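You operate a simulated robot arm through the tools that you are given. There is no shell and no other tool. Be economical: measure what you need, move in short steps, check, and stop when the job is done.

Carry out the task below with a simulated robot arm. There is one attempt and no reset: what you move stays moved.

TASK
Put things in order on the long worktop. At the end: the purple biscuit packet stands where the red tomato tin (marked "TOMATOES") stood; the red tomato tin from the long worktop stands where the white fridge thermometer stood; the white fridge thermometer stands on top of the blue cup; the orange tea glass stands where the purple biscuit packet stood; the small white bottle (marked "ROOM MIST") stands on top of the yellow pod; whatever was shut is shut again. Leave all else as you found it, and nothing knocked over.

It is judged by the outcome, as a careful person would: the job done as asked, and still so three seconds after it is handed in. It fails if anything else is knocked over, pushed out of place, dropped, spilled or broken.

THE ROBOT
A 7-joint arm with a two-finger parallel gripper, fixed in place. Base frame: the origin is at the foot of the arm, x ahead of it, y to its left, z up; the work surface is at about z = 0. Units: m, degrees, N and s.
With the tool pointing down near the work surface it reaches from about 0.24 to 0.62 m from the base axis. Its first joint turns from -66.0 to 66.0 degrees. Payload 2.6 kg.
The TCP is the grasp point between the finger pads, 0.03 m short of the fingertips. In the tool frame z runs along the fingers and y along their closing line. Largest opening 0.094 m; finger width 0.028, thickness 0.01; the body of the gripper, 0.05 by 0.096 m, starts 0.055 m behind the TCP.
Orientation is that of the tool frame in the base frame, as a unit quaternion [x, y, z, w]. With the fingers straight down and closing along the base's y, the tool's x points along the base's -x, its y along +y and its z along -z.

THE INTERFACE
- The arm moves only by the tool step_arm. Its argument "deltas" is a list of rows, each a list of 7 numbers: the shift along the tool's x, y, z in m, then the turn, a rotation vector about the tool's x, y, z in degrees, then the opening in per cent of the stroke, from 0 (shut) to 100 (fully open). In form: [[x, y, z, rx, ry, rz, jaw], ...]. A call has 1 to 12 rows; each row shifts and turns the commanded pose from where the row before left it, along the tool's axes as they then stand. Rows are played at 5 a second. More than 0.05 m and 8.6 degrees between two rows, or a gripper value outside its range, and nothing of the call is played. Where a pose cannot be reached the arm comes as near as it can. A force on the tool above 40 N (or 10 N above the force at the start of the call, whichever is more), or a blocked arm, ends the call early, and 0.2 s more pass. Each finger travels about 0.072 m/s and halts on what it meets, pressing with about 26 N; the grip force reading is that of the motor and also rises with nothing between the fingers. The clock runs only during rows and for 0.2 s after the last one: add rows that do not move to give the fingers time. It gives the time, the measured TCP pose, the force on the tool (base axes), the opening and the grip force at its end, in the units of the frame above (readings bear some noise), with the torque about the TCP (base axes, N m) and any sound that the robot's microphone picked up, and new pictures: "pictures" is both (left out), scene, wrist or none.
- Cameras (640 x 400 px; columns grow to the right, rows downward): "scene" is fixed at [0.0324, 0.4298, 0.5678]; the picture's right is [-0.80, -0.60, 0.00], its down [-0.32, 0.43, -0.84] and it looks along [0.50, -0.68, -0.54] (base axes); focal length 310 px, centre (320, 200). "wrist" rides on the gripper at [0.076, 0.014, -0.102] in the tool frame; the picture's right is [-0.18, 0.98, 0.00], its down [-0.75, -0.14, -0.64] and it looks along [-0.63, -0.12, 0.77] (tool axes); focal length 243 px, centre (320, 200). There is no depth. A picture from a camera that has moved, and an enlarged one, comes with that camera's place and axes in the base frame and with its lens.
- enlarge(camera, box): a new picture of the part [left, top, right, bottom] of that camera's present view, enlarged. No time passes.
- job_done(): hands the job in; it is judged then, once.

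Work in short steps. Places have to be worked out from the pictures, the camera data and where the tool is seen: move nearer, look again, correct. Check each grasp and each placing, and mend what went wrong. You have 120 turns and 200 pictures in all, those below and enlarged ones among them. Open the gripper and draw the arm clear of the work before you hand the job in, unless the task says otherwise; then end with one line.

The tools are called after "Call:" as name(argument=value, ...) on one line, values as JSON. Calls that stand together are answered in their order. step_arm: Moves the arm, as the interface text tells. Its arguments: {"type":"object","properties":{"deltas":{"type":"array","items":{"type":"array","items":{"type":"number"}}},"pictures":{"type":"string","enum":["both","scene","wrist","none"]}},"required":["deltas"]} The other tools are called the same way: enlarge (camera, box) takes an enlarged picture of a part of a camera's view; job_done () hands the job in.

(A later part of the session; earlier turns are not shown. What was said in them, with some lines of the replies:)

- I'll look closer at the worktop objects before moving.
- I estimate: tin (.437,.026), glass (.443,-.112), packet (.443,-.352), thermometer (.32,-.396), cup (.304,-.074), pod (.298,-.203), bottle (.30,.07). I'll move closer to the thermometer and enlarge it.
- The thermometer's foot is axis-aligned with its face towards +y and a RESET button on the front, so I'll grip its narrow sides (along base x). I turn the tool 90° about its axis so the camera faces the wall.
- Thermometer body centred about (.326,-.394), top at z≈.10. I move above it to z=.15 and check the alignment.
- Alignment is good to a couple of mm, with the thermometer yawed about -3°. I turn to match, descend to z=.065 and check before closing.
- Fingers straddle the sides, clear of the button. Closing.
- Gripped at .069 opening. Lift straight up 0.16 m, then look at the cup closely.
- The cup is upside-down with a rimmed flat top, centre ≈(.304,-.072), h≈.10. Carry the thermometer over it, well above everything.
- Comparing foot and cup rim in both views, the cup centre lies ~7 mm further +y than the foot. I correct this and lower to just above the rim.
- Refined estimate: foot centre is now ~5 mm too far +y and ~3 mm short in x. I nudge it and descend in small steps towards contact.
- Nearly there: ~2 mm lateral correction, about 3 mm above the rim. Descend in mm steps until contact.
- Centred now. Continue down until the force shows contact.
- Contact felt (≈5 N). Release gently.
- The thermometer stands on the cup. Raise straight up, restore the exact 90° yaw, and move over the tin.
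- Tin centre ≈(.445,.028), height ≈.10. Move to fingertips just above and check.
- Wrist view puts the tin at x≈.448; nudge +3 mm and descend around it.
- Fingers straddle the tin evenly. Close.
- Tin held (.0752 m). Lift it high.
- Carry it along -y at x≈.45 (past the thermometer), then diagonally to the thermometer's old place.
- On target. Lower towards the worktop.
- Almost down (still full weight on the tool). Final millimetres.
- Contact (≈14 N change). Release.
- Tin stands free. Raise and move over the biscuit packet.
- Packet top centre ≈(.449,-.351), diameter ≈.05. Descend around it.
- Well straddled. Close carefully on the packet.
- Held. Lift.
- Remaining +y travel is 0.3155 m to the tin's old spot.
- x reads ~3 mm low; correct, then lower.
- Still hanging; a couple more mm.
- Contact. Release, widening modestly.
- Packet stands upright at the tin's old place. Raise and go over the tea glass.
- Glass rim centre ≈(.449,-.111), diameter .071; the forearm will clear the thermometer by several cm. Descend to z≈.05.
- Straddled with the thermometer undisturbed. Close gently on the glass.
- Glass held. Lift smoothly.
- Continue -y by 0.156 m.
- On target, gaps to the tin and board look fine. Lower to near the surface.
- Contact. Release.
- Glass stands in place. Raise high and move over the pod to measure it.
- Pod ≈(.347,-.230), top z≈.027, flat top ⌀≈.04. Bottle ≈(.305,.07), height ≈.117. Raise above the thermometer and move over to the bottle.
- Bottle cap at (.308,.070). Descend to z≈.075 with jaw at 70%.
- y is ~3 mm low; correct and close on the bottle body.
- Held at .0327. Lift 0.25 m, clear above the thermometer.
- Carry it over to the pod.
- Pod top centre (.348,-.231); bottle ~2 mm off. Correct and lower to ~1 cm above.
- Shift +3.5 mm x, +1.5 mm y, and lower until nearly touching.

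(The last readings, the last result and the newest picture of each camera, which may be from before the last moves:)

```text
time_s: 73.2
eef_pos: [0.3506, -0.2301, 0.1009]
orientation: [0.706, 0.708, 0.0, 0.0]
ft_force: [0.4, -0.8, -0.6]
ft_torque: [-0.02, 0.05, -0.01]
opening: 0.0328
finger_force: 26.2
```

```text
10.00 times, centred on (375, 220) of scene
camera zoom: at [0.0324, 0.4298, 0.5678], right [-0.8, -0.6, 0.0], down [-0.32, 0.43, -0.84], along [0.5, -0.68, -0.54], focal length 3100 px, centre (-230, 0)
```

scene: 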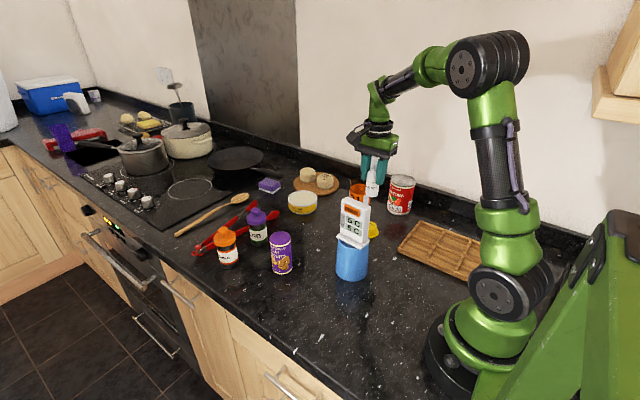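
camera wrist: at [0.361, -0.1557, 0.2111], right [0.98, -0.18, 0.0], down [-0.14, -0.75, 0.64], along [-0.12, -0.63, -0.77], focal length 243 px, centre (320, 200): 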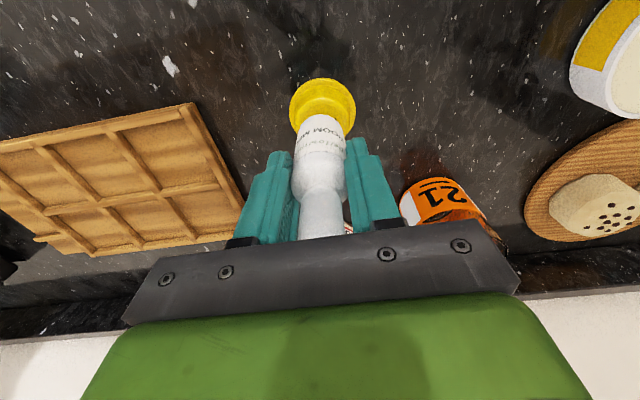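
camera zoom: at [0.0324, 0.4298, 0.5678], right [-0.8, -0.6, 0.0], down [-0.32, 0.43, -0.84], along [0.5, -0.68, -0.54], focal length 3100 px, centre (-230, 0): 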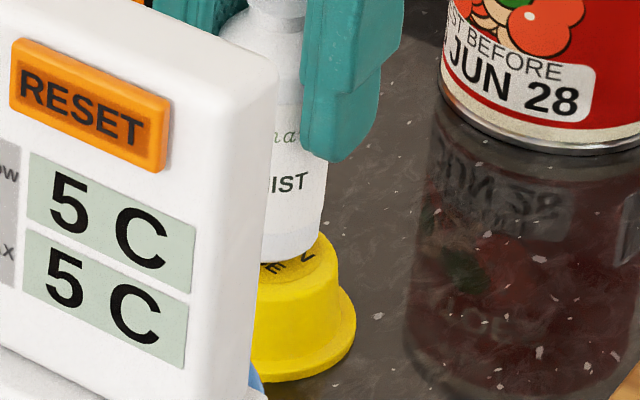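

Both views say the bottle should go ~2 mm -x and ~3 mm +y. Apply and look again.

Call:
step_arm(deltas=[[0.003, -0.0018, 0, 0, 0, 0, 29], [0, 0, 0.001, 0, 0, 0, 29], [0, 0, 0, 0, 0, 0, 29]], pictures="none")

Call:
enlarge(camera="wrist", box=[270, 60, 370, 160])

Call:
enlarge(camera="scene", box=[355, 200, 395, 240])

```text
time_s: 74.0
eef_pos: [0.3477, -0.2274, 0.1005]
orientation: [0.707, 0.707, 0.0, 0.001]
ft_force: [-0.5, 0.6, -0.7]
ft_torque: [-0.03, 0.01, 0.01]
opening: 0.0325
finger_force: 25.8
```

```text
4.00 times, centred on (320, 110) of wrist
camera zoom: at [0.3637, -0.151, 0.2021], right [0.98, -0.18, 0.0], down [-0.14, -0.75, 0.64], along [-0.12, -0.63, -0.77], focal length 970 px, centre (320, 560)
```

zoom: 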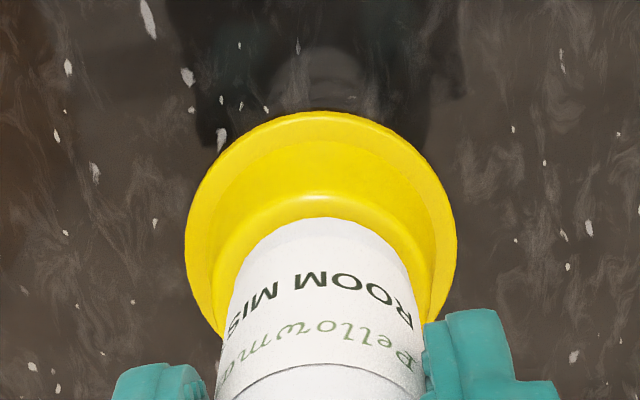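

```text
10.00 times, centred on (375, 220) of scene
camera zoom: at [0.0324, 0.4298, 0.5678], right [-0.8, -0.6, 0.0], down [-0.32, 0.43, -0.84], along [0.5, -0.68, -0.54], focal length 3100 px, centre (-230, 0)
```

zoom: 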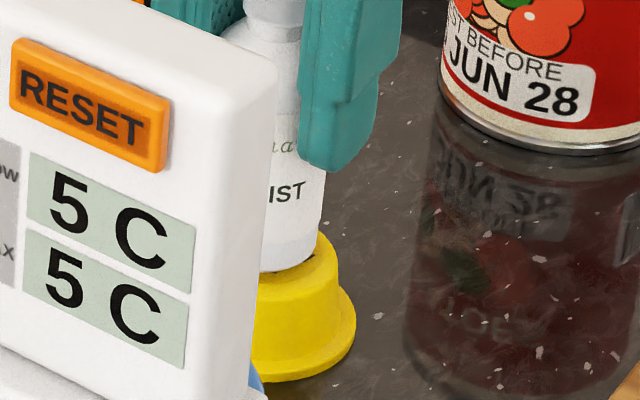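

Well centred. Lower to contact.

Call:
step_arm(deltas=[[0, 0, 0.001, 0, 0, 0, 29], [0, 0, 0.001, 0, 0, 0, 29], [0, 0, 0, 0, 0, 0, 29]], pictures="none")

```text
time_s: 74.8
eef_pos: [0.3476, -0.226, 0.0969]
orientation: [0.707, 0.707, -0.001, 0.0]
ft_force: [-0.7, -0.1, 0.0]
ft_torque: [0.0, -0.03, -0.03]
opening: 0.0325
finger_force: 26.5
```

Call:
step_arm(deltas=[[0, 0, 0.001, 0, 0, 0, 29], [0, 0, 0.0005, 0, 0, 0, 29], [0, 0, 0, 0, 0, 0, 29]], pictures="none")

Call:
enlarge(camera="scene", box=[355, 200, 395, 240])

```text
time_s: 75.6
eef_pos: [0.3479, -0.2271, 0.0965]
orientation: [0.707, 0.707, 0.001, 0.001]
ft_force: [0.6, 0.3, 2.2]
ft_torque: [-0.03, -0.05, 0.02]
opening: 0.0324
finger_force: 25.6
```

```text
10.00 times, centred on (375, 220) of scene
camera zoom: at [0.0324, 0.4298, 0.5678], right [-0.8, -0.6, 0.0], down [-0.32, 0.43, -0.84], along [0.5, -0.68, -0.54], focal length 3100 px, centre (-230, 0)
```

zoom: 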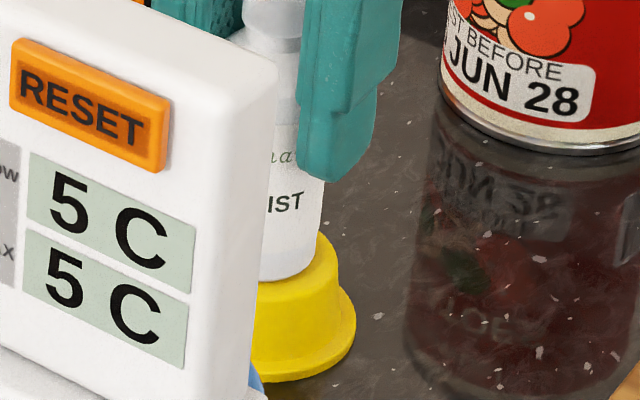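

Bottle rests on the pod (≈2.5 N). Release slowly.

Call:
step_arm(deltas=[[0, 0, 0, 0, 0, 0, 37], [0, 0, 0, 0, 0, 0, 45], [0, 0, 0, 0, 0, 0, 55], [0, 0, 0, 0, 0, 0, 70], [0, 0, 0, 0, 0, 0, 70]], pictures="wrist")

Call:
enlarge(camera="scene", box=[335, 170, 405, 240])

```text
time_s: 76.8
eef_pos: [0.3482, -0.2268, 0.0965]
orientation: [0.706, 0.708, 0.0, 0.0]
ft_force: [0.4, 0.4, 0.0]
ft_torque: [0.01, -0.02, 0.01]
opening: 0.066
finger_force: 0.0
camera wrist: at [0.3637, -0.1513, 0.1981], right [0.98, -0.18, 0.0], down [-0.14, -0.75, 0.64], along [-0.12, -0.63, -0.77], focal length 243 px, centre (320, 200)
```

wrist: 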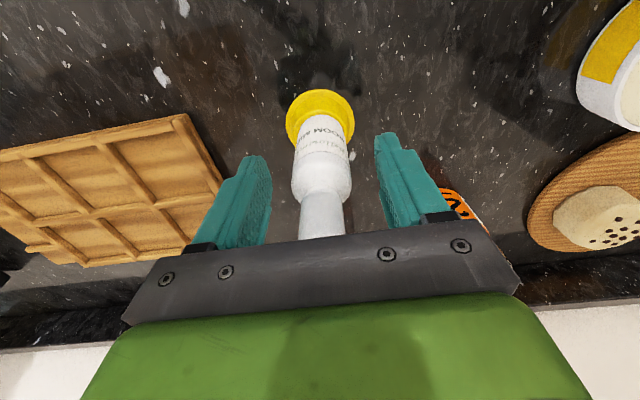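

```text
5.71 times, centred on (370, 205) of scene
camera zoom: at [0.0324, 0.4298, 0.5678], right [-0.8, -0.6, 0.0], down [-0.32, 0.43, -0.84], along [0.5, -0.68, -0.54], focal length 1771 px, centre (34, 171)
```

zoom: 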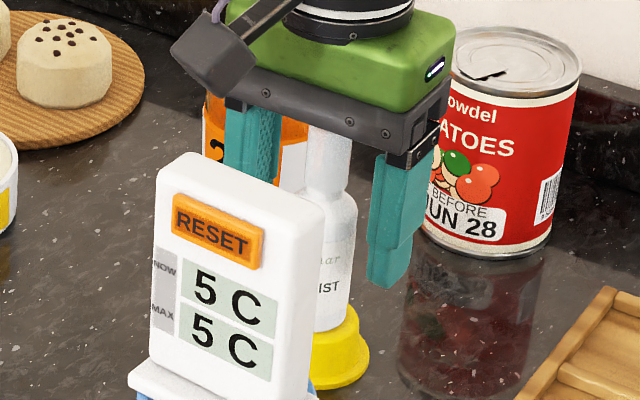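

Bottle stands upright on the pod. Raise straight up and look over everything.

Call:
step_arm(deltas=[[0, 0, -0.02, 0, 0, 0, 70], [0, 0, -0.04, 0, 0, 0, 70], [0, 0, -0.05, 0, 0, 0, 70], [0, 0, -0.05, 0, 0, 0, 70], [0, 0, -0.05, 0, 0, 0, 70], [0, 0, -0.05, 0, 0, 0, 100], [0, 0, 0, 0, 0, 0, 100]], pictures="both")

Call:
enlarge(camera="scene", box=[180, 150, 440, 310])

```text
time_s: 78.4
eef_pos: [0.3469, -0.2269, 0.3595]
orientation: [0.706, 0.708, 0.0, 0.001]
ft_force: [-0.9, -0.1, 0.2]
ft_torque: [-0.01, 0.03, 0.0]
opening: 0.0941
finger_force: 0.1
camera wrist: at [0.3637, -0.1511, 0.4611], right [0.98, -0.18, 0.0], down [-0.14, -0.75, 0.64], along [-0.12, -0.63, -0.77], focal length 243 px, centre (320, 200)
```

scene: 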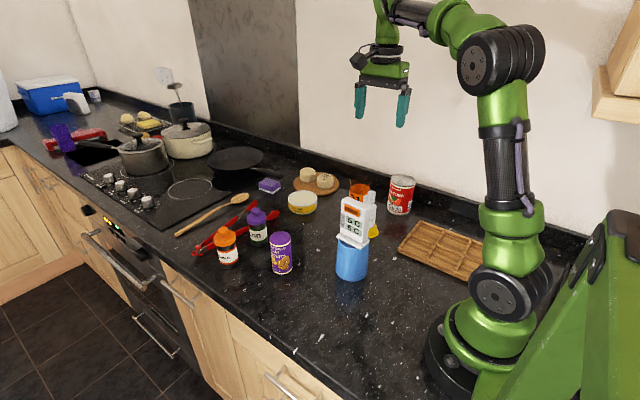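
wrist: 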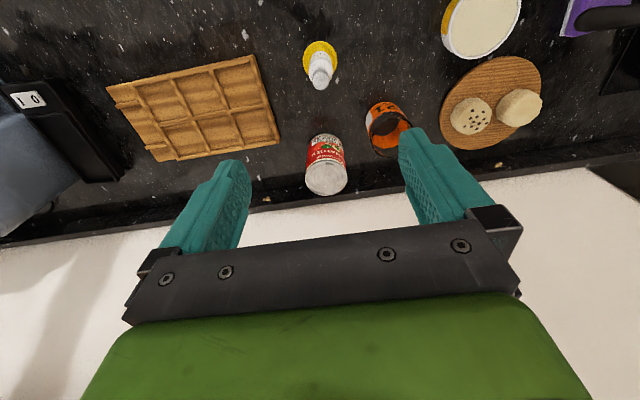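

```text
2.46 times, centred on (310, 230) of scene
camera zoom: at [0.0324, 0.4298, 0.5678], right [-0.8, -0.6, 0.0], down [-0.32, 0.43, -0.84], along [0.5, -0.68, -0.54], focal length 763 px, centre (345, 126)
```

zoom: 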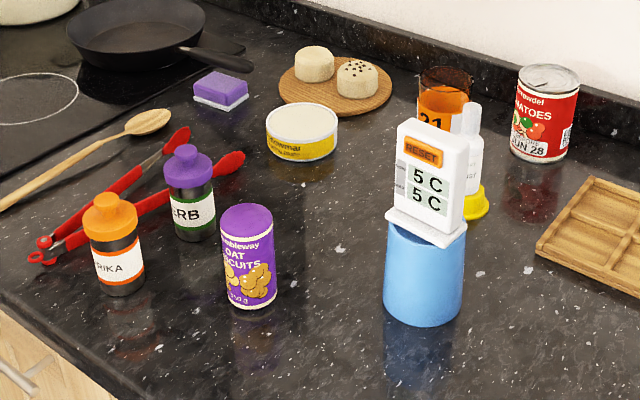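

All five items stand where asked, and nothing else has moved. The gripper is open and clear, so I'm handing in.

Call:
job_done()

```text
The job is handed in.
```

The job is done and handed in: all five items stand where you asked, nothing was knocked over, and nothing that was shut was opened.
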